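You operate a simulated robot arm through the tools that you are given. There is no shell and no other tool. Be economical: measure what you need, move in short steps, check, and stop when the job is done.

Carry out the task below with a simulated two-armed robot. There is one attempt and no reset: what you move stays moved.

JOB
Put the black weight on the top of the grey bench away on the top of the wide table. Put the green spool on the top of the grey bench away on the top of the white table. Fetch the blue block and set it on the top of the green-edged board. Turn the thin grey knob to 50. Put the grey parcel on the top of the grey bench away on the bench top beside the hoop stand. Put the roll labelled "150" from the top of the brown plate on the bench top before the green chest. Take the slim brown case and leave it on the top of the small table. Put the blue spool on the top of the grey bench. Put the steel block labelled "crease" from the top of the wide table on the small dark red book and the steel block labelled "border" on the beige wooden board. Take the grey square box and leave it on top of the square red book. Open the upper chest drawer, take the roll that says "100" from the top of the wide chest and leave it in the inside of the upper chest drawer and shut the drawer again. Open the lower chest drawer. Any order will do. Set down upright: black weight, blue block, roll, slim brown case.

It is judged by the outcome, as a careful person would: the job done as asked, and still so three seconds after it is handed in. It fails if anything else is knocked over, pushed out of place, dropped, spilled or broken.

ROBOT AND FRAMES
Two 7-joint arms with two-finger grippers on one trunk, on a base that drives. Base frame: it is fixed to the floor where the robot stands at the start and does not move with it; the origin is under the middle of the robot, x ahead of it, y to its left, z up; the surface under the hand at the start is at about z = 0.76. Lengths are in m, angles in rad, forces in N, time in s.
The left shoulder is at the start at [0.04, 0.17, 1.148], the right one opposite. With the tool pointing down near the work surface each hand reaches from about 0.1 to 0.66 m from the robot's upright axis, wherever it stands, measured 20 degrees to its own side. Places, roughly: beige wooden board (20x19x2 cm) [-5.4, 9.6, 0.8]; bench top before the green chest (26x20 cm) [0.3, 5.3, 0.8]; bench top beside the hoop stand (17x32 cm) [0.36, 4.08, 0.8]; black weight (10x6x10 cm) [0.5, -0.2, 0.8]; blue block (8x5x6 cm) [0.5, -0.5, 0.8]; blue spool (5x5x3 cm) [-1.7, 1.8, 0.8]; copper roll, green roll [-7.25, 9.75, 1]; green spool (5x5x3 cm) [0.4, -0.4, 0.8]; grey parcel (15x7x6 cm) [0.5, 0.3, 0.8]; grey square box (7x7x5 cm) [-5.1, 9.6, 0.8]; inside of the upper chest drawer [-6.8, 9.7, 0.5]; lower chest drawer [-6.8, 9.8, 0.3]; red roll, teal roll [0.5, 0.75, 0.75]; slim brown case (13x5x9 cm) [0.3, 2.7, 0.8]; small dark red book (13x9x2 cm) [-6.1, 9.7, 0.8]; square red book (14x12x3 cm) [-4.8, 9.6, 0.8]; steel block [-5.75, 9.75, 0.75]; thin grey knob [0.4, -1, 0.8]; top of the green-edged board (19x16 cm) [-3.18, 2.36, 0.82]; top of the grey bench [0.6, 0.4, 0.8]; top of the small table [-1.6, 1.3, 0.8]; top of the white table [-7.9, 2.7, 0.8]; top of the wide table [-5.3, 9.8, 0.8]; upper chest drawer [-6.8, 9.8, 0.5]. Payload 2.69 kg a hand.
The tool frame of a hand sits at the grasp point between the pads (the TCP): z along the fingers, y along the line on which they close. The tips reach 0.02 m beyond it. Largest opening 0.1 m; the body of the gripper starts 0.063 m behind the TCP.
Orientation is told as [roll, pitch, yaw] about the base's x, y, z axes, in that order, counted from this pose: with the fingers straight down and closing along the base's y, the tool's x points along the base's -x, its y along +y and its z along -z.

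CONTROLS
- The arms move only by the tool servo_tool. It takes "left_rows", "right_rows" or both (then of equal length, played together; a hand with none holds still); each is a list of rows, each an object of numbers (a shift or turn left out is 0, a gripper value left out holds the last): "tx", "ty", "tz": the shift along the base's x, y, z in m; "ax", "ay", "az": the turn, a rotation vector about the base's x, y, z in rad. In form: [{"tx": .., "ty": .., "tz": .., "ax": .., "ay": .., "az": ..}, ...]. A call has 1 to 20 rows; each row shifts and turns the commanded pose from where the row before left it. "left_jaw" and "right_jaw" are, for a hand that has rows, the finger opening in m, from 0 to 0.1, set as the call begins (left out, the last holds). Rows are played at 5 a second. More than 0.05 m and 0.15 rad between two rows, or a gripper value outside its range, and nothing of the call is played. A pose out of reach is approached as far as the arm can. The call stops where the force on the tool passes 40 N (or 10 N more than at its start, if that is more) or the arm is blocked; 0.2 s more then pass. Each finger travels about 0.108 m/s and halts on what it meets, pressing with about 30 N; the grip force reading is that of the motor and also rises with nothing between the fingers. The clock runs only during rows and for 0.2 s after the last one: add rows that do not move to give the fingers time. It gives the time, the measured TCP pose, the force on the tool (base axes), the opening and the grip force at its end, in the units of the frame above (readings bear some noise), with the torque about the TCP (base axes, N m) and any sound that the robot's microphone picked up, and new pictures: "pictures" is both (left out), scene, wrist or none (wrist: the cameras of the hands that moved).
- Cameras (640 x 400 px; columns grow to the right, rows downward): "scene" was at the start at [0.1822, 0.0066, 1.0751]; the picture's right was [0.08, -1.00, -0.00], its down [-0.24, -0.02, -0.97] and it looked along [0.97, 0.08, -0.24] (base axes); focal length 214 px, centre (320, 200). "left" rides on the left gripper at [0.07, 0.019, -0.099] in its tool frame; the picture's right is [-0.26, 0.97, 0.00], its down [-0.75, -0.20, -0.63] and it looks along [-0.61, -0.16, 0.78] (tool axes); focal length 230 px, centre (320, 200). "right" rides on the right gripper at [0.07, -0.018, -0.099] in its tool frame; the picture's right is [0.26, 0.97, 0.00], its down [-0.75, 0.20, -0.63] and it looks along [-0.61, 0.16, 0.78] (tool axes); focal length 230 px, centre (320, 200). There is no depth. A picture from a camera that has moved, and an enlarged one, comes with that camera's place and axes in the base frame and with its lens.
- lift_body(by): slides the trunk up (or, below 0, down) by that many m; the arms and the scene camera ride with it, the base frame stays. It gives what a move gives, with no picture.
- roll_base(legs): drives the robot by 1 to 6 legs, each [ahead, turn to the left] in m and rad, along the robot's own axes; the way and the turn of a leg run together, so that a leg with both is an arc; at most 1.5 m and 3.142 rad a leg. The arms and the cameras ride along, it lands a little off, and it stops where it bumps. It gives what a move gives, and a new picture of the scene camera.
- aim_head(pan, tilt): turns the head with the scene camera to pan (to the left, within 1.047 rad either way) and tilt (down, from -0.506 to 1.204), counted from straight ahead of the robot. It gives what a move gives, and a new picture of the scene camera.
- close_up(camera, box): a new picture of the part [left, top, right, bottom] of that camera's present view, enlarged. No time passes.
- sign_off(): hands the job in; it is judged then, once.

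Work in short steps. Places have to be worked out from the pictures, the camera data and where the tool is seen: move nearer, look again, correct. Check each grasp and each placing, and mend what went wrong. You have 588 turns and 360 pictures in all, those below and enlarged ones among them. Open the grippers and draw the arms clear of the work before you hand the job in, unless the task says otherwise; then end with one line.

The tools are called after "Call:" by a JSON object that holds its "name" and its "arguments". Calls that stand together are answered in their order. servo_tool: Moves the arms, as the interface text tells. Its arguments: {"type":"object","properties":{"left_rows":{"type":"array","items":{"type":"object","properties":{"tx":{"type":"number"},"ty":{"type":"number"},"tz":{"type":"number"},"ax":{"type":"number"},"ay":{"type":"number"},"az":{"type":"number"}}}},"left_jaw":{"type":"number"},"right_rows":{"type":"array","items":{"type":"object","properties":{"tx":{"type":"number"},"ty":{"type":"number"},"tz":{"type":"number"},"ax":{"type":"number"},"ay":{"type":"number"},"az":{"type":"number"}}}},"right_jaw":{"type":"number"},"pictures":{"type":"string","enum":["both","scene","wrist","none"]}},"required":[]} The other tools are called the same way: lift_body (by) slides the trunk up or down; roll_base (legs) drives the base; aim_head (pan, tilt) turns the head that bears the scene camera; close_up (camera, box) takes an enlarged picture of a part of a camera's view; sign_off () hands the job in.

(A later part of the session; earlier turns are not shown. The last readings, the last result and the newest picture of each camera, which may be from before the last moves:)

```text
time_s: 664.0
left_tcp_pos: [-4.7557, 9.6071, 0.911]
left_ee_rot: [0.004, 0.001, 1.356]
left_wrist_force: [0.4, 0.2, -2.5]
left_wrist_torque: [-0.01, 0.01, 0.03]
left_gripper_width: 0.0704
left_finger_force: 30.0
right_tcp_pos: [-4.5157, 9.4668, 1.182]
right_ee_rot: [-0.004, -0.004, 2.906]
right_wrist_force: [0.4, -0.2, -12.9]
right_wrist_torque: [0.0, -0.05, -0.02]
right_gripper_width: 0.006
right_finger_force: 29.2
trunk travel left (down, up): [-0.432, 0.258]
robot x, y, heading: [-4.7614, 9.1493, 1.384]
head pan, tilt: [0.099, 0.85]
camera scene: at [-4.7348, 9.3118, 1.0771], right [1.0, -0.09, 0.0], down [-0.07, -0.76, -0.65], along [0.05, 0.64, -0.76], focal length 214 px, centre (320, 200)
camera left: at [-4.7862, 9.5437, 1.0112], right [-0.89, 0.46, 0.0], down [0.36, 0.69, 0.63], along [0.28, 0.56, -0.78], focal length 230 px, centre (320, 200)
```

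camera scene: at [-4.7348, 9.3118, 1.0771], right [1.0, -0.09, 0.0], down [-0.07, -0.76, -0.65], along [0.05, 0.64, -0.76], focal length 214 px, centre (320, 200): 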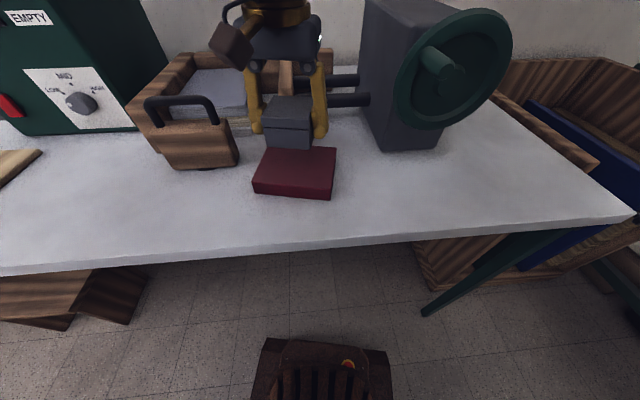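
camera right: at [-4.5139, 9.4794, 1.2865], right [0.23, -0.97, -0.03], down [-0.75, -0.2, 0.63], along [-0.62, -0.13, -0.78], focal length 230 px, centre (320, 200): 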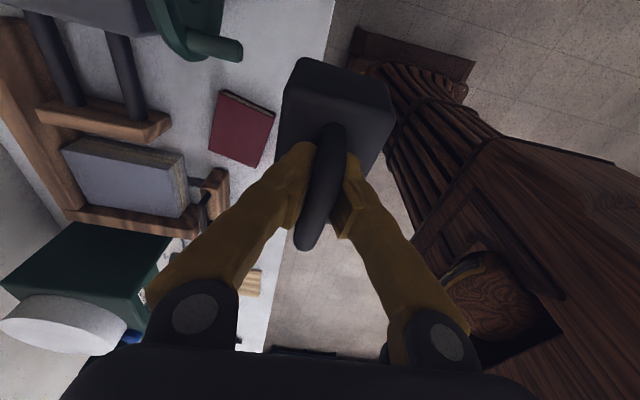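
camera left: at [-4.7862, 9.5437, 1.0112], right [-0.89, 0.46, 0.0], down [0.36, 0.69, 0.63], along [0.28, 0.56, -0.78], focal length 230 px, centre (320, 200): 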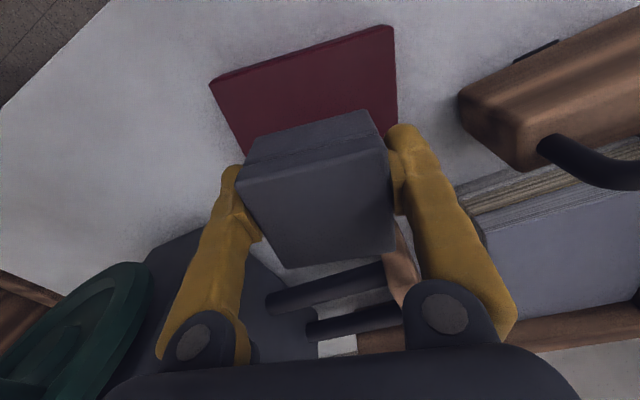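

Call:
{"name": "servo_tool", "arguments": {"left_rows": [{"tx": 0.003, "tz": -0.02}, {"tz": -0.015}], "pictures": "none"}}

Call:
{"name": "servo_tool", "arguments": {"left_rows": [{"tz": -0.006}], "pictures": "none"}}

Call:
{"name": "close_up", "arguments": {"camera": "scene", "box": [230, 60, 350, 210]}}

```text
time_s: 664.6
left_tcp_pos: [-4.7518, 9.6066, 0.8766]
left_ee_rot: [0.005, 0.001, 1.358]
left_wrist_force: [-0.3, 0.1, -1.1]
left_wrist_torque: [-0.05, 0.01, 0.04]
left_gripper_width: 0.0705
left_finger_force: 30.0
right_tcp_pos: [-4.5155, 9.465, 1.182]
right_ee_rot: [-0.007, -0.005, 2.908]
right_wrist_force: [0.3, -0.7, -12.5]
right_wrist_torque: [0.01, -0.08, 0.01]
right_gripper_width: 0.0059
right_finger_force: 30.2
trunk travel left (down, up): [-0.432, 0.258]
robot x, y, heading: [-4.7607, 9.1433, 1.379]
head pan, tilt: [0.099, 0.85]
```

```text
time_s: 665.0
left_tcp_pos: [-4.7513, 9.607, 0.8707]
left_ee_rot: [0.006, 0.0, 1.356]
left_wrist_force: [0.1, -1.0, -1.7]
left_wrist_torque: [-0.03, 0.01, 0.0]
left_gripper_width: 0.0705
left_finger_force: 30.0
right_tcp_pos: [-4.5147, 9.4659, 1.1834]
right_ee_rot: [-0.005, -0.004, 2.906]
right_wrist_force: [0.2, 0.5, -13.9]
right_wrist_torque: [0.02, -0.1, 0.03]
right_gripper_width: 0.006
right_finger_force: 29.5
trunk travel left (down, up): [-0.432, 0.258]
robot x, y, heading: [-4.7615, 9.1488, 1.384]
head pan, tilt: [0.099, 0.85]
```

```text
2.67 times, centred on (290, 135) of scene
camera zoom: at [-4.7348, 9.3116, 1.0772], right [1.0, -0.09, 0.0], down [-0.07, -0.76, -0.65], along [0.05, 0.64, -0.76], focal length 572 px, centre (400, 373)
```

zoom: 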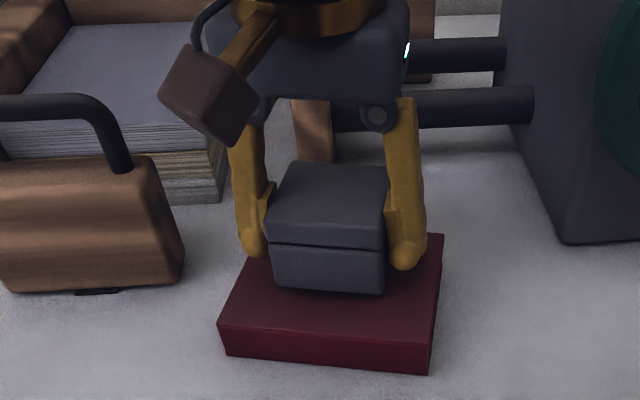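

Call:
{"name": "servo_tool", "arguments": {"left_rows": [{"tz": -0.006}], "pictures": "none"}}

Call:
{"name": "servo_tool", "arguments": {"left_rows": [{"tz": -0.005}], "pictures": "none"}}

Call:
{"name": "servo_tool", "arguments": {"left_rows": [{"tz": -0.004}], "pictures": "none"}}

```text
time_s: 665.4
left_tcp_pos: [-4.7514, 9.6071, 0.8638]
left_ee_rot: [0.006, 0.001, 1.356]
left_wrist_force: [0.2, 0.0, -1.4]
left_wrist_torque: [-0.02, 0.03, -0.05]
left_gripper_width: 0.0704
left_finger_force: 30.0
right_tcp_pos: [-4.515, 9.4658, 1.1822]
right_ee_rot: [-0.004, -0.004, 2.907]
right_wrist_force: [0.1, 0.4, -14.4]
right_wrist_torque: [0.0, -0.05, -0.02]
right_gripper_width: 0.0059
right_finger_force: 29.6
trunk travel left (down, up): [-0.432, 0.258]
robot x, y, heading: [-4.7583, 9.1494, 1.389]
head pan, tilt: [0.099, 0.85]
```

```text
time_s: 665.8
left_tcp_pos: [-4.7519, 9.6071, 0.8628]
left_ee_rot: [0.006, -0.006, 1.356]
left_wrist_force: [0.9, -4.3, 29.7]
left_wrist_torque: [0.2, 0.54, 0.05]
left_gripper_width: 0.0702
left_finger_force: 29.6
right_tcp_pos: [-4.5159, 9.4639, 1.1843]
right_ee_rot: [-0.007, -0.006, 2.908]
right_wrist_force: [0.2, -0.5, -14.1]
right_wrist_torque: [0.01, -0.1, -0.01]
right_gripper_width: 0.006
right_finger_force: 29.7
trunk travel left (down, up): [-0.432, 0.258]
robot x, y, heading: [-4.759, 9.148, 1.383]
head pan, tilt: [0.099, 0.85]
```

```text
time_s: 666.1
left_tcp_pos: [-4.7582, 9.5955, 0.8653]
left_ee_rot: [0.002, -0.012, 1.369]
left_wrist_force: [0.2, 0.2, -2.0]
left_wrist_torque: [0.0, 0.01, 0.01]
left_gripper_width: 0.0703
left_finger_force: 30.0
right_tcp_pos: [-4.5202, 9.4426, 1.1671]
right_ee_rot: [0.05, -0.002, 2.908]
right_wrist_force: [-0.7, -2.5, -14.0]
right_wrist_torque: [-0.01, -0.11, -0.02]
right_gripper_width: 0.0062
right_finger_force: 30.0
trunk travel left (down, up): [-0.432, 0.258]
robot x, y, heading: [-4.7627, 9.1471, 1.385]
head pan, tilt: [0.099, 0.85]
stopped in row 1 (left hand): the force on the tool passed its limit at 46 N (the readings are from after the stop); the commanded pose is now the measured one
```

Call:
{"name": "servo_tool", "arguments": {"left_rows": [{"ty": 0.01, "tx": 0.004, "ax": -0.01}, {"tz": -0.001}], "pictures": "none"}}

```text
time_s: 666.7
left_tcp_pos: [-4.7511, 9.6067, 0.8675]
left_ee_rot: [0.0, -0.01, 1.362]
left_wrist_force: [-0.1, -0.3, -1.8]
left_wrist_torque: [-0.02, -0.02, 0.0]
left_gripper_width: 0.0704
left_finger_force: 29.6
right_tcp_pos: [-4.5184, 9.4455, 1.1682]
right_ee_rot: [0.046, -0.001, 2.907]
right_wrist_force: [-0.4, 0.1, -13.3]
right_wrist_torque: [0.01, -0.08, 0.04]
right_gripper_width: 0.0059
right_finger_force: 29.9
trunk travel left (down, up): [-0.432, 0.258]
robot x, y, heading: [-4.7583, 9.1429, 1.383]
head pan, tilt: [0.099, 0.85]
```

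Call:
{"name": "servo_tool", "arguments": {"left_rows": [{"tz": -0.005}], "pictures": "none"}}

Call:
{"name": "servo_tool", "arguments": {"left_rows": [{"tz": -0.001}], "pictures": "none"}}

```text
time_s: 667.1
left_tcp_pos: [-4.7507, 9.6059, 0.8627]
left_ee_rot: [0.001, -0.011, 1.362]
left_wrist_force: [0.3, 0.3, 2.2]
left_wrist_torque: [-0.03, 0.11, -0.03]
left_gripper_width: 0.0708
left_finger_force: 29.8
right_tcp_pos: [-4.5179, 9.4451, 1.168]
right_ee_rot: [0.044, -0.003, 2.905]
right_wrist_force: [1.2, 0.5, -13.8]
right_wrist_torque: [0.04, -0.12, 0.01]
right_gripper_width: 0.0059
right_finger_force: 29.7
trunk travel left (down, up): [-0.432, 0.258]
robot x, y, heading: [-4.7567, 9.1463, 1.386]
head pan, tilt: [0.099, 0.85]
```

```text
time_s: 667.5
left_tcp_pos: [-4.7503, 9.6072, 0.8623]
left_ee_rot: [0.0, -0.013, 1.363]
left_wrist_force: [1.7, 0.2, 15.6]
left_wrist_torque: [-0.42, 0.12, 0.02]
left_gripper_width: 0.0705
left_finger_force: 30.3
right_tcp_pos: [-4.5179, 9.4449, 1.1679]
right_ee_rot: [0.044, -0.004, 2.908]
right_wrist_force: [0.8, 1.3, -14.0]
right_wrist_torque: [0.01, -0.11, 0.01]
right_gripper_width: 0.0059
right_finger_force: 29.5
trunk travel left (down, up): [-0.432, 0.258]
robot x, y, heading: [-4.7564, 9.1518, 1.383]
head pan, tilt: [0.099, 0.85]
```

Resting on the book. I open the left hand and rise.

Call:
{"name": "servo_tool", "arguments": {"left_rows": [{}, {}, {"tz": 0.03}, {"tz": 0.05}, {"tz": 0.05}, {"tz": 0.05}, {"tz": 0.05}], "left_jaw": 0.095, "pictures": "scene"}}

```text
time_s: 669.1
left_tcp_pos: [-4.7501, 9.607, 1.0902]
left_ee_rot: [0.004, -0.011, 1.356]
left_wrist_force: [-0.1, -0.6, -0.8]
left_wrist_torque: [0.01, 0.01, -0.01]
left_gripper_width: 0.095
left_finger_force: 0.1
right_tcp_pos: [-4.5181, 9.4441, 1.1682]
right_ee_rot: [0.043, -0.005, 2.907]
right_wrist_force: [-0.1, -0.1, -13.4]
right_wrist_torque: [0.02, -0.09, 0.0]
right_gripper_width: 0.0058
right_finger_force: 29.7
trunk travel left (down, up): [-0.432, 0.258]
robot x, y, heading: [-4.7626, 9.1481, 1.384]
head pan, tilt: [0.099, 0.85]
camera scene: at [-4.735, 9.3107, 1.0773], right [1.0, -0.09, 0.0], down [-0.07, -0.76, -0.65], along [0.06, 0.64, -0.76], focal length 214 px, centre (320, 200)
```

scene: 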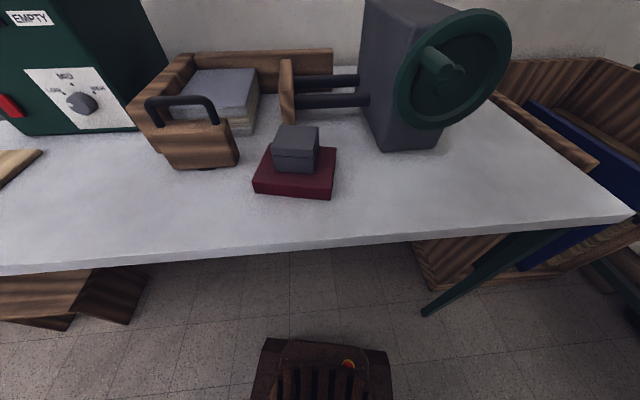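

Grey box is on the red book. The weight goes to the clear right end of the table, (-4.37, 9.545), well away from the press wheel.

Call:
{"name": "servo_tool", "arguments": {"right_rows": [{"tx": 0.045, "ax": -0.02}, {"tx": 0.045, "ax": -0.02}, {"tx": 0.045, "ty": 0.01}, {"tx": 0.015, "ty": 0.04}, {"ty": 0.045}, {"tz": -0.04}, {"tz": -0.04}]}}

```text
time_s: 670.7
left_tcp_pos: [-4.7499, 9.6086, 1.0891]
left_ee_rot: [0.006, -0.008, 1.357]
left_wrist_force: [-0.6, 0.3, 0.4]
left_wrist_torque: [-0.02, 0.02, -0.01]
left_gripper_width: 0.095
left_finger_force: 0.1
right_tcp_pos: [-4.369, 9.5443, 1.105]
right_ee_rot: [0.019, 0.001, 2.908]
right_wrist_force: [0.0, 1.3, -13.5]
right_wrist_torque: [-0.05, -0.09, -0.04]
right_gripper_width: 0.0061
right_finger_force: 29.6
trunk travel left (down, up): [-0.432, 0.258]
robot x, y, heading: [-4.7611, 9.1424, 1.381]
head pan, tilt: [0.099, 0.85]
camera scene: at [-4.7344, 9.3129, 1.0769], right [1.0, -0.09, 0.0], down [-0.07, -0.76, -0.65], along [0.05, 0.64, -0.76], focal length 214 px, centre (320, 200)
camera right: at [-4.2945, 9.5498, 1.2029], right [0.03, -1.0, 0.02], down [-0.77, -0.01, 0.63], along [-0.63, -0.03, -0.77], focal length 230 px, centre (320, 200)
```

scene: 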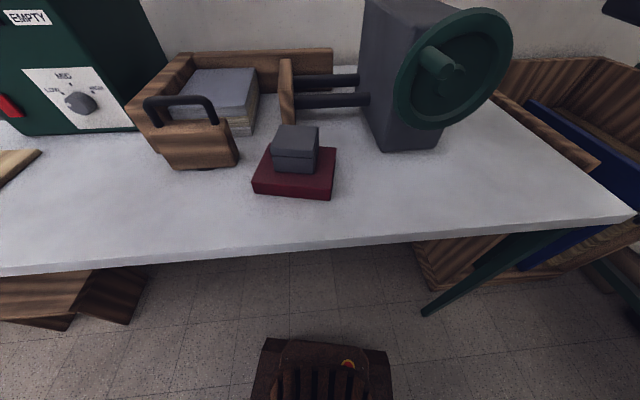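
right: 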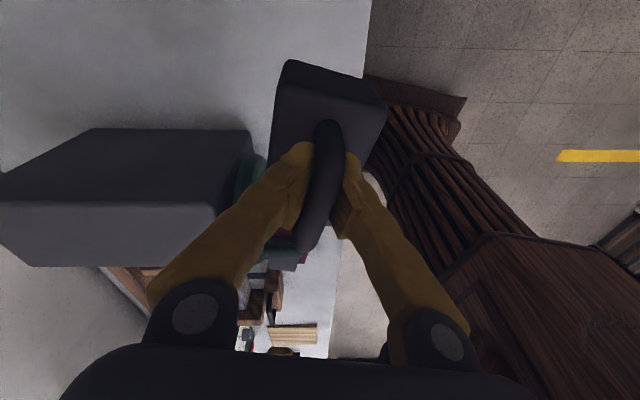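

Call:
{"name": "servo_tool", "arguments": {"right_rows": [{"tx": 0.014, "tz": -0.03}, {"tz": -0.04}, {"tz": -0.04}, {"tz": -0.03}]}}

```text
time_s: 671.7
left_tcp_pos: [-4.7497, 9.6076, 1.0888]
left_ee_rot: [0.004, -0.008, 1.357]
left_wrist_force: [0.7, 0.1, -0.3]
left_wrist_torque: [-0.02, 0.05, -0.01]
left_gripper_width: 0.0952
left_finger_force: 0.0
right_tcp_pos: [-4.3556, 9.5438, 0.9687]
right_ee_rot: [0.017, 0.0, 2.907]
right_wrist_force: [0.0, 0.2, -13.6]
right_wrist_torque: [-0.06, -0.04, 0.03]
right_gripper_width: 0.0061
right_finger_force: 29.8
trunk travel left (down, up): [-0.432, 0.258]
robot x, y, heading: [-4.7603, 9.1451, 1.384]
head pan, tilt: [0.099, 0.85]
camera scene: at [-4.7344, 9.3118, 1.0771], right [1.0, -0.09, 0.0], down [-0.07, -0.76, -0.65], along [0.05, 0.64, -0.76], focal length 214 px, centre (320, 200)
camera right: at [-4.2818, 9.5482, 1.0658], right [0.03, -1.0, 0.02], down [-0.77, -0.01, 0.63], along [-0.63, -0.03, -0.77], focal length 230 px, centre (320, 200)
```

scene: 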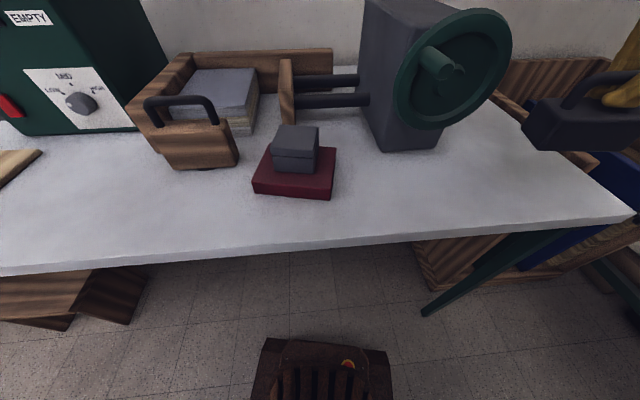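
right: 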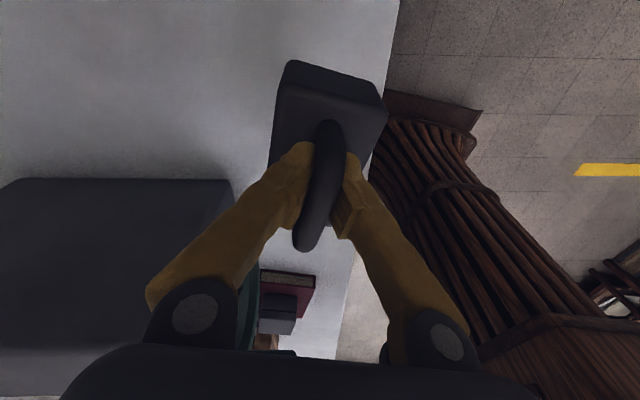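

Call:
{"name": "servo_tool", "arguments": {"right_rows": [{"ty": 0.006, "tz": -0.025}, {"tz": -0.02}], "pictures": "none"}}

Call:
{"name": "servo_tool", "arguments": {"right_rows": [{"tz": -0.01}], "pictures": "none"}}

```text
time_s: 672.3
left_tcp_pos: [-4.7499, 9.6063, 1.0899]
left_ee_rot: [0.005, -0.01, 1.356]
left_wrist_force: [-0.2, 0.0, 0.2]
left_wrist_torque: [0.03, 0.03, 0.0]
left_gripper_width: 0.095
left_finger_force: 0.1
right_tcp_pos: [-4.3571, 9.5502, 0.9222]
right_ee_rot: [0.017, 0.002, 2.908]
right_wrist_force: [-0.7, -0.5, -13.2]
right_wrist_torque: [-0.04, -0.07, -0.03]
right_gripper_width: 0.0058
right_finger_force: 29.7
trunk travel left (down, up): [-0.432, 0.258]
robot x, y, heading: [-4.7577, 9.1485, 1.384]
head pan, tilt: [0.099, 0.85]
```

```text
time_s: 672.7
left_tcp_pos: [-4.7489, 9.6078, 1.0895]
left_ee_rot: [0.005, -0.008, 1.355]
left_wrist_force: [-0.4, 0.0, -0.1]
left_wrist_torque: [-0.02, 0.01, 0.02]
left_gripper_width: 0.0954
left_finger_force: 0.1
right_tcp_pos: [-4.3556, 9.5503, 0.9124]
right_ee_rot: [0.02, 0.002, 2.908]
right_wrist_force: [-0.3, 0.3, -13.7]
right_wrist_torque: [-0.06, -0.09, -0.01]
right_gripper_width: 0.0061
right_finger_force: 29.9
trunk travel left (down, up): [-0.432, 0.258]
robot x, y, heading: [-4.7584, 9.1488, 1.385]
head pan, tilt: [0.099, 0.85]
```

Call:
{"name": "servo_tool", "arguments": {"right_rows": [{"tz": -0.008}], "pictures": "none"}}

Call:
{"name": "servo_tool", "arguments": {"right_rows": [{"tz": -0.006}], "pictures": "none"}}

Call:
{"name": "aim_head", "arguments": {"pan": -0.5, "tilt": 0.75}}

```text
time_s: 673.1
left_tcp_pos: [-4.7494, 9.6078, 1.089]
left_ee_rot: [0.006, -0.009, 1.356]
left_wrist_force: [0.0, 0.1, 0.7]
left_wrist_torque: [-0.02, 0.03, -0.01]
left_gripper_width: 0.0951
left_finger_force: 0.1
right_tcp_pos: [-4.3542, 9.5491, 0.9047]
right_ee_rot: [0.019, 0.002, 2.907]
right_wrist_force: [0.6, 0.1, -13.8]
right_wrist_torque: [-0.06, -0.05, 0.0]
right_gripper_width: 0.006
right_finger_force: 29.4
trunk travel left (down, up): [-0.432, 0.258]
robot x, y, heading: [-4.7589, 9.1463, 1.385]
head pan, tilt: [0.099, 0.85]
```

```text
time_s: 673.5
left_tcp_pos: [-4.7498, 9.6076, 1.0888]
left_ee_rot: [0.004, -0.008, 1.356]
left_wrist_force: [-0.2, 0.1, 0.2]
left_wrist_torque: [-0.02, -0.01, 0.0]
left_gripper_width: 0.095
left_finger_force: 0.1
right_tcp_pos: [-4.3551, 9.5485, 0.899]
right_ee_rot: [0.017, 0.003, 2.906]
right_wrist_force: [0.3, 0.8, -13.9]
right_wrist_torque: [-0.02, -0.11, 0.02]
right_gripper_width: 0.0061
right_finger_force: 29.5
trunk travel left (down, up): [-0.432, 0.258]
robot x, y, heading: [-4.7617, 9.1467, 1.383]
head pan, tilt: [0.099, 0.85]
```

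```text
time_s: 674.5
left_tcp_pos: [-4.7494, 9.6083, 1.0897]
left_ee_rot: [0.007, -0.011, 1.354]
left_wrist_force: [0.1, -0.3, 0.3]
left_wrist_torque: [-0.06, -0.01, 0.01]
left_gripper_width: 0.095
left_finger_force: 0.1
right_tcp_pos: [-4.3571, 9.5472, 0.8994]
right_ee_rot: [0.02, 0.003, 2.907]
right_wrist_force: [-0.3, 0.6, -14.0]
right_wrist_torque: [-0.02, -0.12, -0.01]
right_gripper_width: 0.0061
right_finger_force: 29.7
trunk travel left (down, up): [-0.432, 0.258]
robot x, y, heading: [-4.7571, 9.1499, 1.388]
head pan, tilt: [-0.499, 0.75]
camera scene: at [-4.689, 9.298, 1.0852], right [0.77, -0.63, 0.01], down [-0.43, -0.54, -0.72], along [0.46, 0.55, -0.69], focal length 214 px, centre (320, 200)
```

scene: 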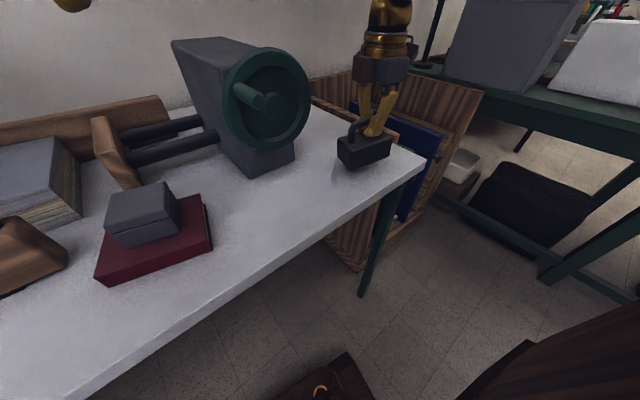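

Call:
{"name": "servo_tool", "arguments": {"right_rows": [{"tz": -0.006}], "pictures": "none"}}

Call:
{"name": "servo_tool", "arguments": {"right_rows": [{"tz": -0.005}], "pictures": "none"}}

Call:
{"name": "servo_tool", "arguments": {"right_rows": [{"tz": -0.005}], "pictures": "none"}}

```text
time_s: 674.9
left_tcp_pos: [-4.7494, 9.6071, 1.0912]
left_ee_rot: [0.006, -0.008, 1.357]
left_wrist_force: [-0.9, -0.4, -0.4]
left_wrist_torque: [-0.02, -0.01, 0.01]
left_gripper_width: 0.095
left_finger_force: 0.2
right_tcp_pos: [-4.3546, 9.5486, 0.8935]
right_ee_rot: [0.019, 0.004, 2.906]
right_wrist_force: [0.2, -0.1, -13.9]
right_wrist_torque: [-0.05, -0.07, -0.01]
right_gripper_width: 0.006
right_finger_force: 30.2
trunk travel left (down, up): [-0.432, 0.258]
robot x, y, heading: [-4.7545, 9.1478, 1.391]
head pan, tilt: [-0.499, 0.75]
```

```text
time_s: 675.3
left_tcp_pos: [-4.7498, 9.6062, 1.0897]
left_ee_rot: [0.005, -0.009, 1.357]
left_wrist_force: [-1.1, -0.6, 0.2]
left_wrist_torque: [-0.01, 0.03, 0.01]
left_gripper_width: 0.0952
left_finger_force: 0.1
right_tcp_pos: [-4.3555, 9.5482, 0.8871]
right_ee_rot: [0.018, 0.003, 2.906]
right_wrist_force: [-0.3, -0.1, -13.9]
right_wrist_torque: [-0.04, -0.09, -0.04]
right_gripper_width: 0.0061
right_finger_force: 29.8
trunk travel left (down, up): [-0.432, 0.258]
robot x, y, heading: [-4.7612, 9.1458, 1.381]
head pan, tilt: [-0.499, 0.75]
```

```text
time_s: 675.7
left_tcp_pos: [-4.7501, 9.6065, 1.0889]
left_ee_rot: [0.006, -0.008, 1.356]
left_wrist_force: [0.2, -0.3, 0.4]
left_wrist_torque: [-0.02, 0.0, 0.0]
left_gripper_width: 0.095
left_finger_force: 0.0
right_tcp_pos: [-4.3545, 9.5496, 0.8825]
right_ee_rot: [0.02, 0.003, 2.906]
right_wrist_force: [0.7, 0.3, -14.1]
right_wrist_torque: [-0.08, -0.09, -0.02]
right_gripper_width: 0.006
right_finger_force: 30.0
trunk travel left (down, up): [-0.432, 0.258]
robot x, y, heading: [-4.7611, 9.1466, 1.388]
head pan, tilt: [-0.499, 0.75]
```

Call:
{"name": "close_up", "arguments": {"camera": "scene", "box": [310, 80, 450, 220]}}

Call:
{"name": "servo_tool", "arguments": {"right_rows": [{"tz": -0.005}], "pictures": "none"}}

Call:
{"name": "servo_tool", "arguments": {"right_rows": [{"tz": -0.005}], "pictures": "none"}}

```text
2.86 times, centred on (380, 150) of scene
camera zoom: at [-4.6887, 9.2982, 1.0852], right [0.77, -0.63, 0.01], down [-0.44, -0.54, -0.72], along [0.46, 0.55, -0.69], focal length 613 px, centre (149, 343)
```

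zoom: 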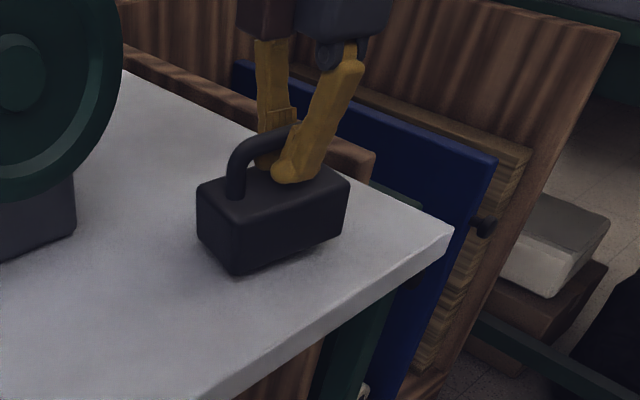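

```text
time_s: 676.1
left_tcp_pos: [-4.7492, 9.606, 1.089]
left_ee_rot: [0.005, -0.009, 1.356]
left_wrist_force: [0.5, -0.4, 0.4]
left_wrist_torque: [-0.03, 0.0, -0.02]
left_gripper_width: 0.095
left_finger_force: 0.1
right_tcp_pos: [-4.3544, 9.5492, 0.8776]
right_ee_rot: [0.016, 0.002, 2.906]
right_wrist_force: [1.4, 0.2, -11.7]
right_wrist_torque: [-0.04, 0.02, 0.01]
right_gripper_width: 0.006
right_finger_force: 29.8
trunk travel left (down, up): [-0.432, 0.258]
robot x, y, heading: [-4.7626, 9.1474, 1.382]
head pan, tilt: [-0.499, 0.75]
```

```text
time_s: 676.5
left_tcp_pos: [-4.7498, 9.6065, 1.0898]
left_ee_rot: [0.005, -0.01, 1.358]
left_wrist_force: [0.1, 0.3, 0.2]
left_wrist_torque: [0.0, 0.04, -0.02]
left_gripper_width: 0.0949
left_finger_force: 0.2
right_tcp_pos: [-4.3559, 9.5491, 0.8734]
right_ee_rot: [0.019, 0.001, 2.906]
right_wrist_force: [1.6, 1.3, -10.4]
right_wrist_torque: [-0.02, 0.04, 0.0]
right_gripper_width: 0.006
right_finger_force: 29.7
trunk travel left (down, up): [-0.432, 0.258]
robot x, y, heading: [-4.7585, 9.1501, 1.382]
head pan, tilt: [-0.499, 0.75]
```

Call:
{"name": "servo_tool", "arguments": {"right_rows": [{"tz": -0.005}], "pictures": "none"}}

Call:
{"name": "servo_tool", "arguments": {"right_rows": [{"tz": -0.004}], "pictures": "none"}}

Call:
{"name": "close_up", "arguments": {"camera": "scene", "box": [310, 80, 450, 220]}}

```text
time_s: 676.9
left_tcp_pos: [-4.7506, 9.6056, 1.0892]
left_ee_rot: [0.003, -0.011, 1.356]
left_wrist_force: [-0.3, -0.2, 0.2]
left_wrist_torque: [-0.01, -0.01, 0.0]
left_gripper_width: 0.095
left_finger_force: 0.1
right_tcp_pos: [-4.3556, 9.5476, 0.8686]
right_ee_rot: [0.016, 0.002, 2.905]
right_wrist_force: [1.1, 0.5, 0.2]
right_wrist_torque: [0.01, 0.03, 0.0]
right_gripper_width: 0.0002
right_finger_force: 29.3
trunk travel left (down, up): [-0.432, 0.258]
robot x, y, heading: [-4.7595, 9.1475, 1.38]
head pan, tilt: [-0.499, 0.75]
```

```text
time_s: 677.3
left_tcp_pos: [-4.7512, 9.6047, 1.0903]
left_ee_rot: [0.003, -0.013, 1.356]
left_wrist_force: [-0.1, -0.5, 0.0]
left_wrist_torque: [-0.01, -0.02, 0.03]
left_gripper_width: 0.095
left_finger_force: 0.0
right_tcp_pos: [-4.3566, 9.5484, 0.8656]
right_ee_rot: [0.015, 0.002, 2.906]
right_wrist_force: [2.8, -3.8, 19.2]
right_wrist_torque: [0.02, -0.02, 0.02]
right_gripper_width: 0.0059
right_finger_force: 29.5
trunk travel left (down, up): [-0.432, 0.258]
robot x, y, heading: [-4.7589, 9.1464, 1.382]
head pan, tilt: [-0.499, 0.75]
```

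```text
2.86 times, centred on (380, 150) of scene
camera zoom: at [-4.6903, 9.2959, 1.086], right [0.77, -0.63, 0.01], down [-0.43, -0.54, -0.72], along [0.46, 0.56, -0.69], focal length 613 px, centre (149, 343)
```

zoom: 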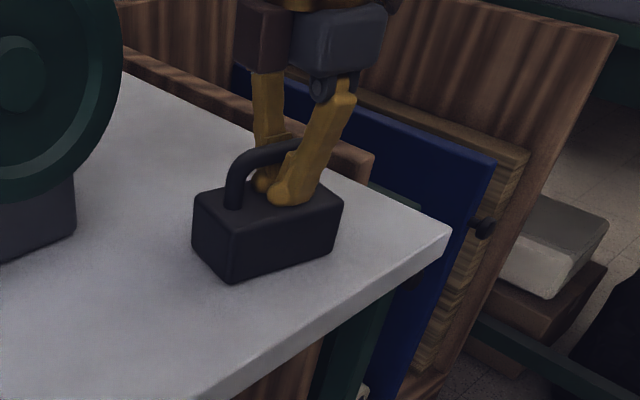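

The weight stands on the table. I ease up 5 mm, open, and lift clear.

Call:
{"name": "servo_tool", "arguments": {"right_rows": [{"tz": 0.004}], "pictures": "none"}}

Call:
{"name": "servo_tool", "arguments": {"right_rows": [{}, {}, {"tz": 0.03}, {"tz": 0.04}, {"tz": 0.05}, {"tz": 0.05}, {"tz": 0.05}], "right_jaw": 0.06, "pictures": "scene"}}

```text
time_s: 677.7
left_tcp_pos: [-4.7499, 9.6061, 1.0892]
left_ee_rot: [0.003, -0.01, 1.357]
left_wrist_force: [0.9, 0.3, 1.1]
left_wrist_torque: [0.03, 0.02, -0.01]
left_gripper_width: 0.0949
left_finger_force: 0.0
right_tcp_pos: [-4.3549, 9.5471, 0.8677]
right_ee_rot: [0.019, 0.003, 2.907]
right_wrist_force: [-1.0, 2.1, -5.9]
right_wrist_torque: [-0.07, 0.03, 0.02]
right_gripper_width: 0.0
right_finger_force: 29.5
trunk travel left (down, up): [-0.432, 0.258]
robot x, y, heading: [-4.7588, 9.1436, 1.389]
head pan, tilt: [-0.499, 0.75]
```

```text
time_s: 679.3
left_tcp_pos: [-4.7504, 9.6057, 1.0901]
left_ee_rot: [0.003, -0.011, 1.356]
left_wrist_force: [-0.2, 0.2, -0.3]
left_wrist_torque: [0.03, -0.02, 0.0]
left_gripper_width: 0.0952
left_finger_force: 0.0
right_tcp_pos: [-4.3572, 9.5492, 1.0887]
right_ee_rot: [0.016, 0.002, 2.907]
right_wrist_force: [0.1, -0.3, 0.0]
right_wrist_torque: [0.01, 0.0, 0.0]
right_gripper_width: 0.0603
right_finger_force: 0.2
trunk travel left (down, up): [-0.432, 0.258]
robot x, y, heading: [-4.7588, 9.1456, 1.383]
head pan, tilt: [-0.499, 0.75]
camera scene: at [-4.6901, 9.2966, 1.0856], right [0.77, -0.63, 0.01], down [-0.43, -0.54, -0.72], along [0.46, 0.55, -0.69], focal length 214 px, centre (320, 200)
```

scene: 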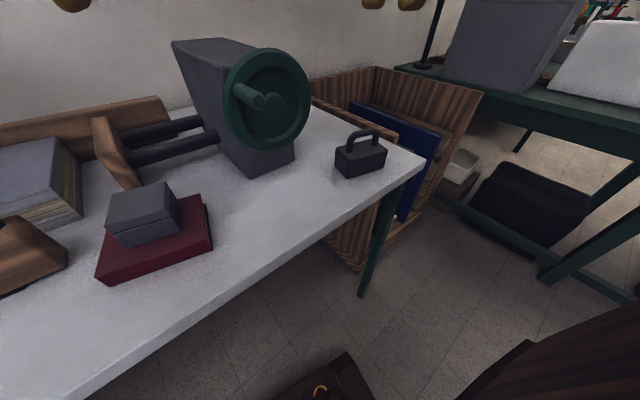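

Weight upright on the table. I fold the right hand back to a neutral pose and drive left along the table to the steel blocks at x≈-5.75.

Call:
{"name": "servo_tool", "arguments": {"right_rows": [{"tz": 0.05, "az": -0.14}, {"tz": 0.05, "az": -0.14}, {"tx": -0.03, "az": -0.14, "ty": -0.01}, {"tx": -0.03, "az": -0.14}, {"tx": -0.03, "az": -0.14}, {"tx": -0.03, "az": -0.14}, {"az": -0.14}, {"az": -0.14}, {"az": -0.14}, {"az": -0.14}, {"az": -0.12}], "left_rows": [{"tz": 0.05}, {"tz": 0.05}, {}, {}, {}, {}, {}, {}, {}, {}, {}], "right_jaw": 0.1, "pictures": "none"}}

Call:
{"name": "aim_head", "arguments": {"pan": 0.0, "tilt": 0.6}}

Call:
{"name": "roll_base", "arguments": {"legs": [[-0.35, 0], [0, 1.75], [0.9, 0], [0, -1.57]]}}

```text
time_s: 681.7
left_tcp_pos: [-4.7496, 9.6055, 1.1907]
left_ee_rot: [0.003, -0.012, 1.356]
left_wrist_force: [0.2, -0.1, -0.5]
left_wrist_torque: [-0.01, -0.03, 0.05]
left_gripper_width: 0.0949
left_finger_force: 0.0
right_tcp_pos: [-4.4757, 9.5376, 1.1884]
right_ee_rot: [0.016, 0.002, 1.385]
right_wrist_force: [-0.1, -0.3, -0.1]
right_wrist_torque: [0.03, 0.0, -0.01]
right_gripper_width: 0.1001
right_finger_force: 0.1
trunk travel left (down, up): [-0.432, 0.258]
robot x, y, heading: [-4.7585, 9.1473, 1.38]
head pan, tilt: [-0.499, 0.75]
```

```text
time_s: 682.7
left_tcp_pos: [-4.7492, 9.6054, 1.1907]
left_ee_rot: [0.002, -0.01, 1.355]
left_wrist_force: [0.0, 0.2, 1.1]
left_wrist_torque: [0.0, 0.0, -0.01]
left_gripper_width: 0.0951
left_finger_force: 0.1
right_tcp_pos: [-4.4755, 9.538, 1.1879]
right_ee_rot: [0.013, 0.007, 1.386]
right_wrist_force: [0.7, -0.4, 0.5]
right_wrist_torque: [0.03, 0.0, 0.02]
right_gripper_width: 0.0998
right_finger_force: 0.0
trunk travel left (down, up): [-0.432, 0.258]
robot x, y, heading: [-4.758, 9.1508, 1.378]
head pan, tilt: [0.0, 0.6]
camera scene: at [-4.7256, 9.3201, 1.098], right [0.98, -0.19, 0.0], down [-0.11, -0.57, -0.82], along [0.15, 0.8, -0.58], focal length 214 px, centre (320, 200)
```

scene: 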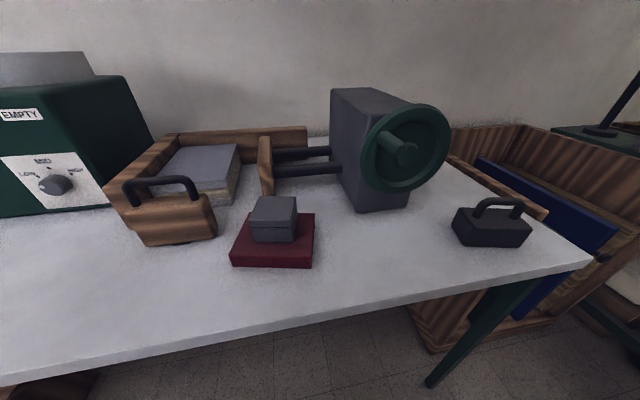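

```text
time_s: 697.6
left_tcp_pos: [-5.7934, 9.2663, 1.1905]
left_ee_rot: [0.005, -0.011, 1.513]
left_wrist_force: [-0.2, 0.5, 0.7]
left_wrist_torque: [-0.03, -0.02, 0.0]
left_gripper_width: 0.0947
left_finger_force: 0.1
right_tcp_pos: [-5.5113, 9.2403, 1.1882]
right_ee_rot: [0.015, 0.005, 1.543]
right_wrist_force: [0.2, 0.6, 0.2]
right_wrist_torque: [0.02, -0.02, 0.02]
right_gripper_width: 0.1002
right_finger_force: 0.1
trunk travel left (down, up): [-0.432, 0.258]
robot x, y, heading: [-5.7392, 8.8162, 1.542]
head pan, tilt: [0.0, 0.6]
camera scene: at [-5.7348, 8.9873, 1.0981], right [1.0, -0.03, 0.0], down [-0.02, -0.58, -0.82], along [0.03, 0.81, -0.58], focal length 214 px, centre (320, 200)
```

scene: 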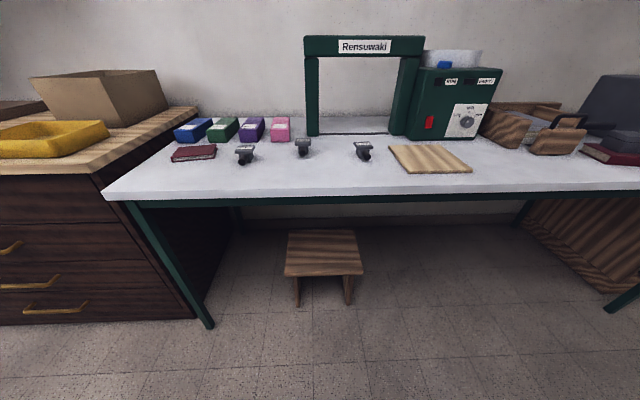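

Call:
{"name": "close_up", "arguments": {"camera": "scene", "box": [160, 130, 400, 180]}}

Call:
{"name": "roll_base", "arguments": {"legs": [[0.28, 0.03]]}}

```text
2.67 times, centred on (280, 155) of scene
camera zoom: at [-5.7348, 8.9873, 1.0981], right [1.0, -0.03, 0.0], down [-0.02, -0.58, -0.82], along [0.03, 0.81, -0.58], focal length 572 px, centre (427, 320)
```

zoom: 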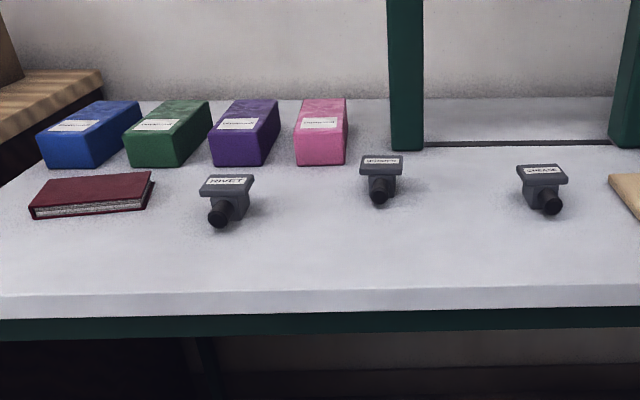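

```text
time_s: 699.6
left_tcp_pos: [-5.8029, 9.5189, 1.1996]
left_ee_rot: [0.006, -0.032, 1.543]
left_wrist_force: [0.5, -0.1, -0.3]
left_wrist_torque: [0.02, -0.01, -0.01]
left_gripper_width: 0.0951
left_finger_force: 0.1
right_tcp_pos: [-5.5206, 9.5043, 1.1985]
right_ee_rot: [0.015, -0.016, 1.574]
right_wrist_force: [-0.1, 0.2, 0.4]
right_wrist_torque: [0.01, 0.02, 0.0]
right_gripper_width: 0.0999
right_finger_force: 0.0
trunk travel left (down, up): [-0.432, 0.258]
robot x, y, heading: [-5.7401, 9.0904, 1.568]
head pan, tilt: [0.0, 0.6]
camera scene: at [-5.7355, 9.2538, 1.1001], right [1.0, 0.0, 0.0], down [0.0, -0.57, -0.82], along [0.0, 0.82, -0.57], focal length 214 px, centre (320, 200)
```

scene: 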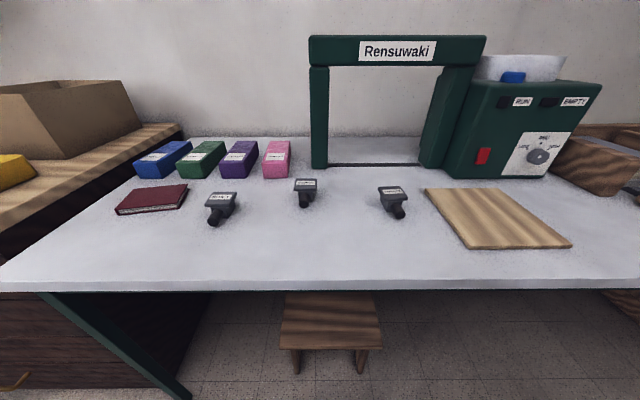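

Call:
{"name": "close_up", "arguments": {"camera": "scene", "box": [190, 165, 420, 240]}}

Call:
{"name": "close_up", "arguments": {"camera": "scene", "box": [285, 170, 325, 215]}}

Call:
{"name": "close_up", "arguments": {"camera": "scene", "box": [370, 178, 415, 224]}}

```text
2.78 times, centred on (305, 202) of scene
camera zoom: at [-5.7355, 9.2538, 1.1001], right [1.0, 0.0, 0.0], down [0.0, -0.57, -0.82], along [0.0, 0.82, -0.57], focal length 597 px, centre (362, 193)
```

zoom: 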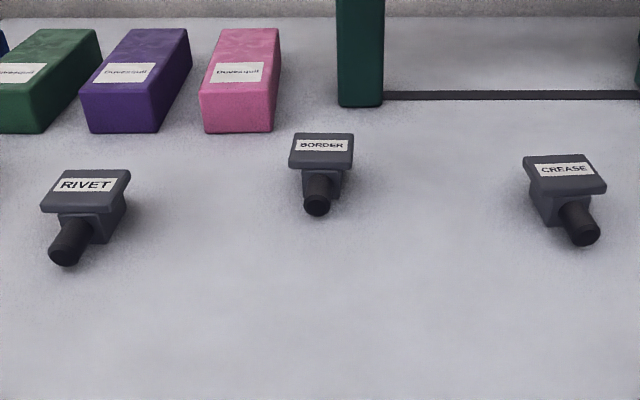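

```text
8.89 times, centred on (305, 192) of scene
camera zoom: at [-5.7355, 9.2538, 1.1001], right [1.0, 0.0, 0.0], down [0.0, -0.57, -0.82], along [0.0, 0.82, -0.57], focal length 1906 px, centre (453, 267)
```

zoom: 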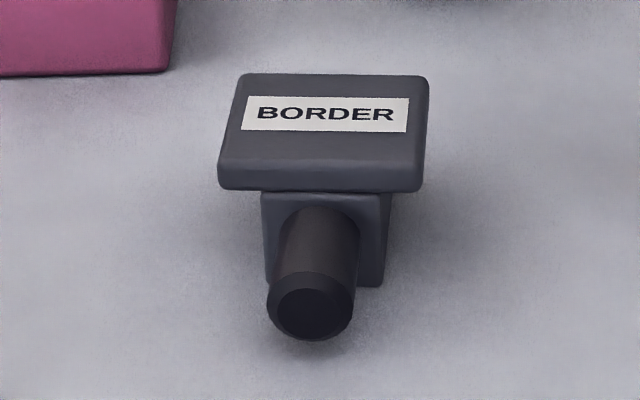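

```text
8.70 times, centred on (392, 201) of scene
camera zoom: at [-5.7355, 9.2538, 1.1001], right [1.0, 0.0, 0.0], down [0.0, -0.57, -0.82], along [0.0, 0.82, -0.57], focal length 1865 px, centre (-310, 191)
```

zoom: 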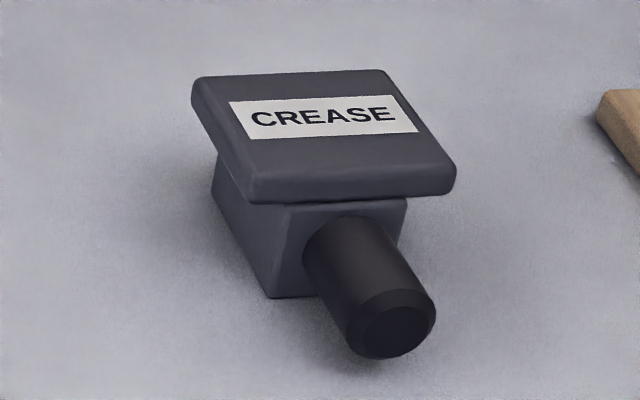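

Labels read: left RIVET, middle BORDER, right CREASE. I take CREASE (cap centre ≈(-5.574, 9.654)) with the right hand first.

Call:
{"name": "servo_tool", "arguments": {"right_rows": [{"tx": -0.02, "ty": 0.04, "az": 0.1}, {"tx": -0.02, "ty": 0.04}, {"tx": -0.013, "ty": 0.04, "ax": -0.016, "ay": -0.015}, {"ty": 0.03}, {"tz": -0.05}, {"tz": -0.05}, {"tz": -0.05}, {"tz": -0.05}], "right_jaw": 0.08, "pictures": "wrist"}}

```text
time_s: 701.4
left_tcp_pos: [-5.8016, 9.5152, 1.2001]
left_ee_rot: [0.007, -0.036, 1.542]
left_wrist_force: [0.6, 0.2, -0.5]
left_wrist_torque: [-0.01, 0.02, 0.01]
left_gripper_width: 0.0952
left_finger_force: 0.1
right_tcp_pos: [-5.5745, 9.6508, 0.9981]
right_ee_rot: [0.003, -0.003, 1.675]
right_wrist_force: [0.2, 0.4, 0.1]
right_wrist_torque: [-0.05, -0.02, 0.0]
right_gripper_width: 0.0802
right_finger_force: 0.0
trunk travel left (down, up): [-0.432, 0.258]
robot x, y, heading: [-5.7358, 9.0885, 1.573]
head pan, tilt: [0.0, 0.6]
camera right: at [-5.5464, 9.5839, 1.0963], right [-0.93, -0.36, 0.0], down [-0.28, 0.72, 0.63], along [-0.23, 0.59, -0.77], focal length 230 px, centre (320, 200)
```

right: 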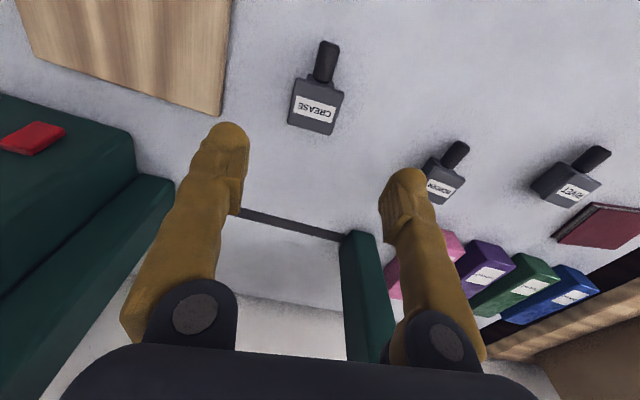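

Call:
{"name": "servo_tool", "arguments": {"right_rows": [{"tx": 0.003, "ty": 0.008, "tz": -0.04, "az": 0.09}, {"tz": -0.04}, {"tz": -0.03}], "pictures": "wrist"}}

```text
time_s: 702.2
left_tcp_pos: [-5.8017, 9.5165, 1.1998]
left_ee_rot: [0.005, -0.032, 1.541]
left_wrist_force: [-0.4, 0.3, 0.3]
left_wrist_torque: [-0.03, 0.0, 0.01]
left_gripper_width: 0.0949
left_finger_force: 0.1
right_tcp_pos: [-5.5718, 9.6583, 0.8837]
right_ee_rot: [0.003, -0.001, 1.764]
right_wrist_force: [-0.4, 0.7, -0.3]
right_wrist_torque: [-0.02, 0.03, -0.01]
right_gripper_width: 0.0801
right_finger_force: 0.1
trunk travel left (down, up): [-0.432, 0.258]
robot x, y, heading: [-5.733, 9.0943, 1.568]
head pan, tilt: [0.0, 0.6]
camera right: at [-5.5374, 9.5945, 0.983], right [-0.9, -0.44, 0.0], down [-0.34, 0.7, 0.63], along [-0.28, 0.57, -0.78], focal length 230 px, centre (320, 200)
```

right: 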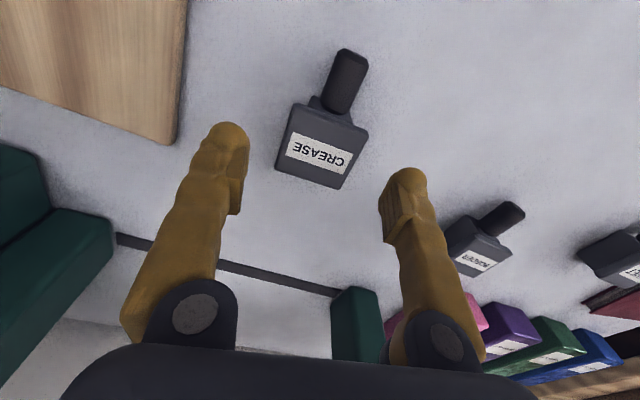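

Call:
{"name": "servo_tool", "arguments": {"right_rows": [{"tx": 0.002, "tz": -0.03}, {"tz": -0.022}], "pictures": "wrist"}}

Call:
{"name": "servo_tool", "arguments": {"right_rows": [{}, {}, {}], "right_jaw": 0.0, "pictures": "none"}}

```text
time_s: 702.8
left_tcp_pos: [-5.8012, 9.5143, 1.2013]
left_ee_rot: [0.002, -0.035, 1.541]
left_wrist_force: [-0.5, 0.0, 0.6]
left_wrist_torque: [0.02, -0.01, -0.02]
left_gripper_width: 0.095
left_finger_force: 0.0
right_tcp_pos: [-5.5686, 9.6578, 0.8357]
right_ee_rot: [0.001, -0.004, 1.765]
right_wrist_force: [0.4, 0.2, 0.2]
right_wrist_torque: [-0.01, -0.02, 0.01]
right_gripper_width: 0.0801
right_finger_force: 0.1
trunk travel left (down, up): [-0.432, 0.258]
robot x, y, heading: [-5.7364, 9.0882, 1.566]
head pan, tilt: [0.0, 0.6]
camera right: at [-5.5348, 9.5943, 0.9331], right [-0.9, -0.44, 0.0], down [-0.34, 0.7, 0.63], along [-0.28, 0.57, -0.77], focal length 230 px, centre (320, 200)
```

right: 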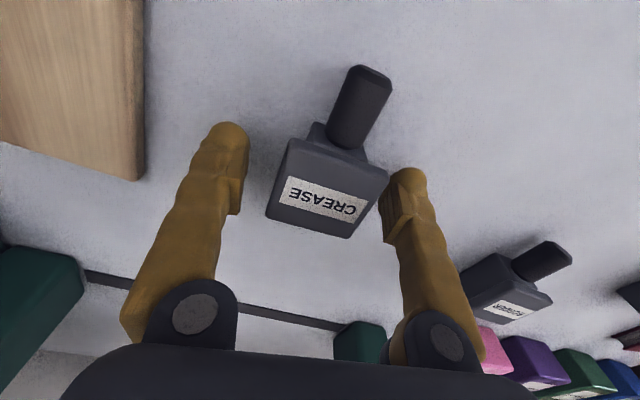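

```text
time_s: 703.6
left_tcp_pos: [-5.8014, 9.5148, 1.2009]
left_ee_rot: [0.006, -0.036, 1.542]
left_wrist_force: [0.4, -1.0, 0.5]
left_wrist_torque: [0.01, 0.0, 0.02]
left_gripper_width: 0.0947
left_finger_force: 0.0
right_tcp_pos: [-5.5678, 9.6591, 0.8348]
right_ee_rot: [0.004, 0.001, 1.764]
right_wrist_force: [0.5, 1.7, -0.2]
right_wrist_torque: [0.1, 0.05, -0.02]
right_gripper_width: 0.0507
right_finger_force: 29.9
trunk travel left (down, up): [-0.432, 0.258]
robot x, y, heading: [-5.7366, 9.0894, 1.575]
head pan, tilt: [0.0, 0.6]
```

Call:
{"name": "servo_tool", "arguments": {"right_rows": [{"tz": 0.02}, {"tz": 0.04}, {"tz": 0.05}, {"tz": 0.05}, {"tz": 0.05}, {"tz": 0.05}], "pictures": "wrist"}}

```text
time_s: 705.0
left_tcp_pos: [-5.8028, 9.5153, 1.2013]
left_ee_rot: [0.005, -0.035, 1.542]
left_wrist_force: [0.4, 0.5, -0.7]
left_wrist_torque: [0.0, 0.02, -0.03]
left_gripper_width: 0.0952
left_finger_force: 0.1
right_tcp_pos: [-5.567, 9.6566, 1.0994]
right_ee_rot: [0.004, -0.003, 1.765]
right_wrist_force: [-1.4, -0.5, -4.1]
right_wrist_torque: [0.0, -0.01, 0.04]
right_gripper_width: 0.0503
right_finger_force: 30.4
trunk travel left (down, up): [-0.432, 0.258]
robot x, y, heading: [-5.733, 9.089, 1.572]
head pan, tilt: [0.0, 0.6]
camera right: at [-5.5345, 9.5916, 1.1978], right [-0.9, -0.44, 0.0], down [-0.34, 0.7, 0.63], along [-0.28, 0.57, -0.78], focal length 230 px, centre (320, 200)
```

right: 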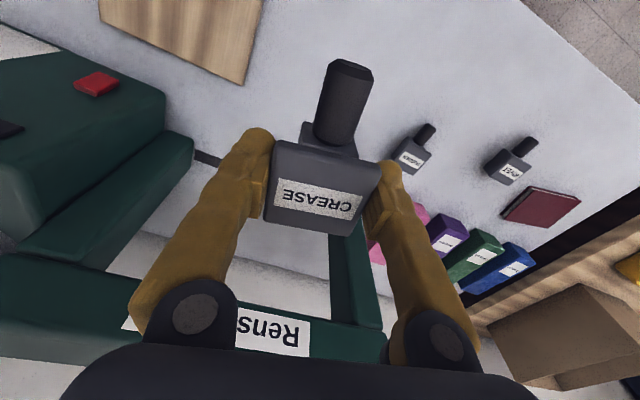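

CREASE held. I turn the base 0.3 rad right so that BORDER lies on the left hand's side.

Call:
{"name": "roll_base", "arguments": {"legs": [[0, -0.3]]}}

Call:
{"name": "servo_tool", "arguments": {"left_rows": [{"tx": -0.03, "ty": 0.035, "az": 0.1}, {"tx": -0.03, "ty": 0.035, "az": 0.1}, {"tx": -0.02, "ty": 0.035, "az": 0.1}, {"tx": -0.02, "ty": 0.035}, {"ty": 0.03, "tz": -0.03}, {"tz": -0.05}, {"tz": -0.05}, {"tz": -0.05}], "left_jaw": 0.08, "pictures": "wrist"}}

```text
time_s: 706.4
left_tcp_pos: [-5.6725, 9.5158, 1.2009]
left_ee_rot: [0.008, -0.035, 1.242]
left_wrist_force: [0.0, -0.9, -0.4]
left_wrist_torque: [0.02, -0.01, -0.02]
left_gripper_width: 0.0947
left_finger_force: 0.0
right_tcp_pos: [-5.4054, 9.5816, 1.0992]
right_ee_rot: [0.002, -0.002, 1.462]
right_wrist_force: [-0.1, 0.1, -4.5]
right_wrist_torque: [-0.02, 0.01, 0.02]
right_gripper_width: 0.0503
right_finger_force: 29.9
trunk travel left (down, up): [-0.432, 0.258]
robot x, y, heading: [-5.7394, 9.0905, 1.265]
head pan, tilt: [0.0, 0.6]
camera scene: at [-5.6839, 9.2596, 1.098], right [0.95, -0.3, 0.0], down [-0.17, -0.55, -0.82], along [0.24, 0.78, -0.58], focal length 214 px, centre (320, 200)
```

scene: 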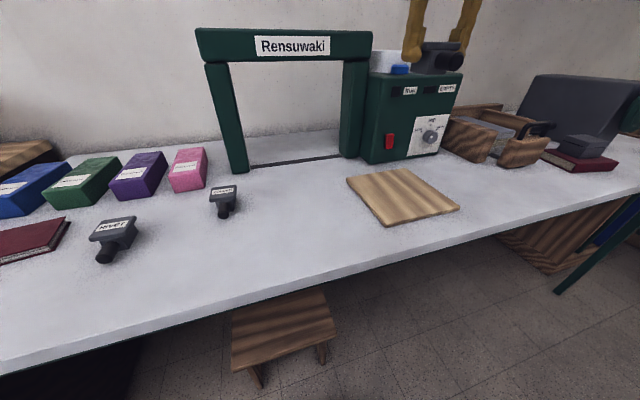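

```text
time_s: 708.2
left_tcp_pos: [-5.7813, 9.6711, 1.0262]
left_ee_rot: [0.008, -0.051, 1.539]
left_wrist_force: [-1.4, 0.6, -0.3]
left_wrist_torque: [0.0, -0.03, 0.03]
left_gripper_width: 0.0798
left_finger_force: 0.1
right_tcp_pos: [-5.411, 9.5659, 1.1071]
right_ee_rot: [-0.001, -0.016, 1.461]
right_wrist_force: [-0.4, -0.1, -4.6]
right_wrist_torque: [-0.02, -0.02, 0.04]
right_gripper_width: 0.0504
right_finger_force: 29.6
trunk travel left (down, up): [-0.432, 0.258]
robot x, y, heading: [-5.7368, 9.0868, 1.272]
head pan, tilt: [0.0, 0.6]
camera left: at [-5.7995, 9.5984, 1.1216], right [-0.96, 0.29, 0.02], down [0.23, 0.71, 0.67], along [0.18, 0.64, -0.75], focal length 230 px, centre (320, 200)
```

left: 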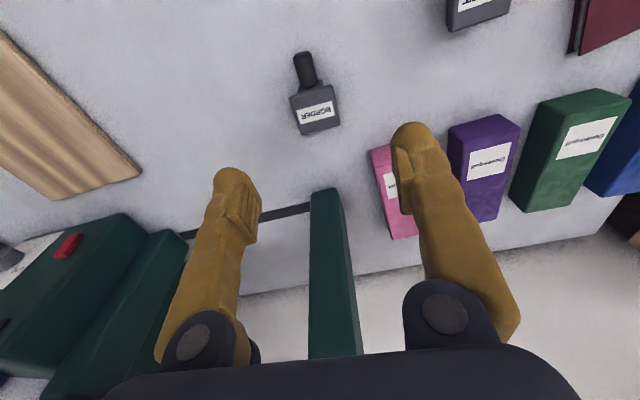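

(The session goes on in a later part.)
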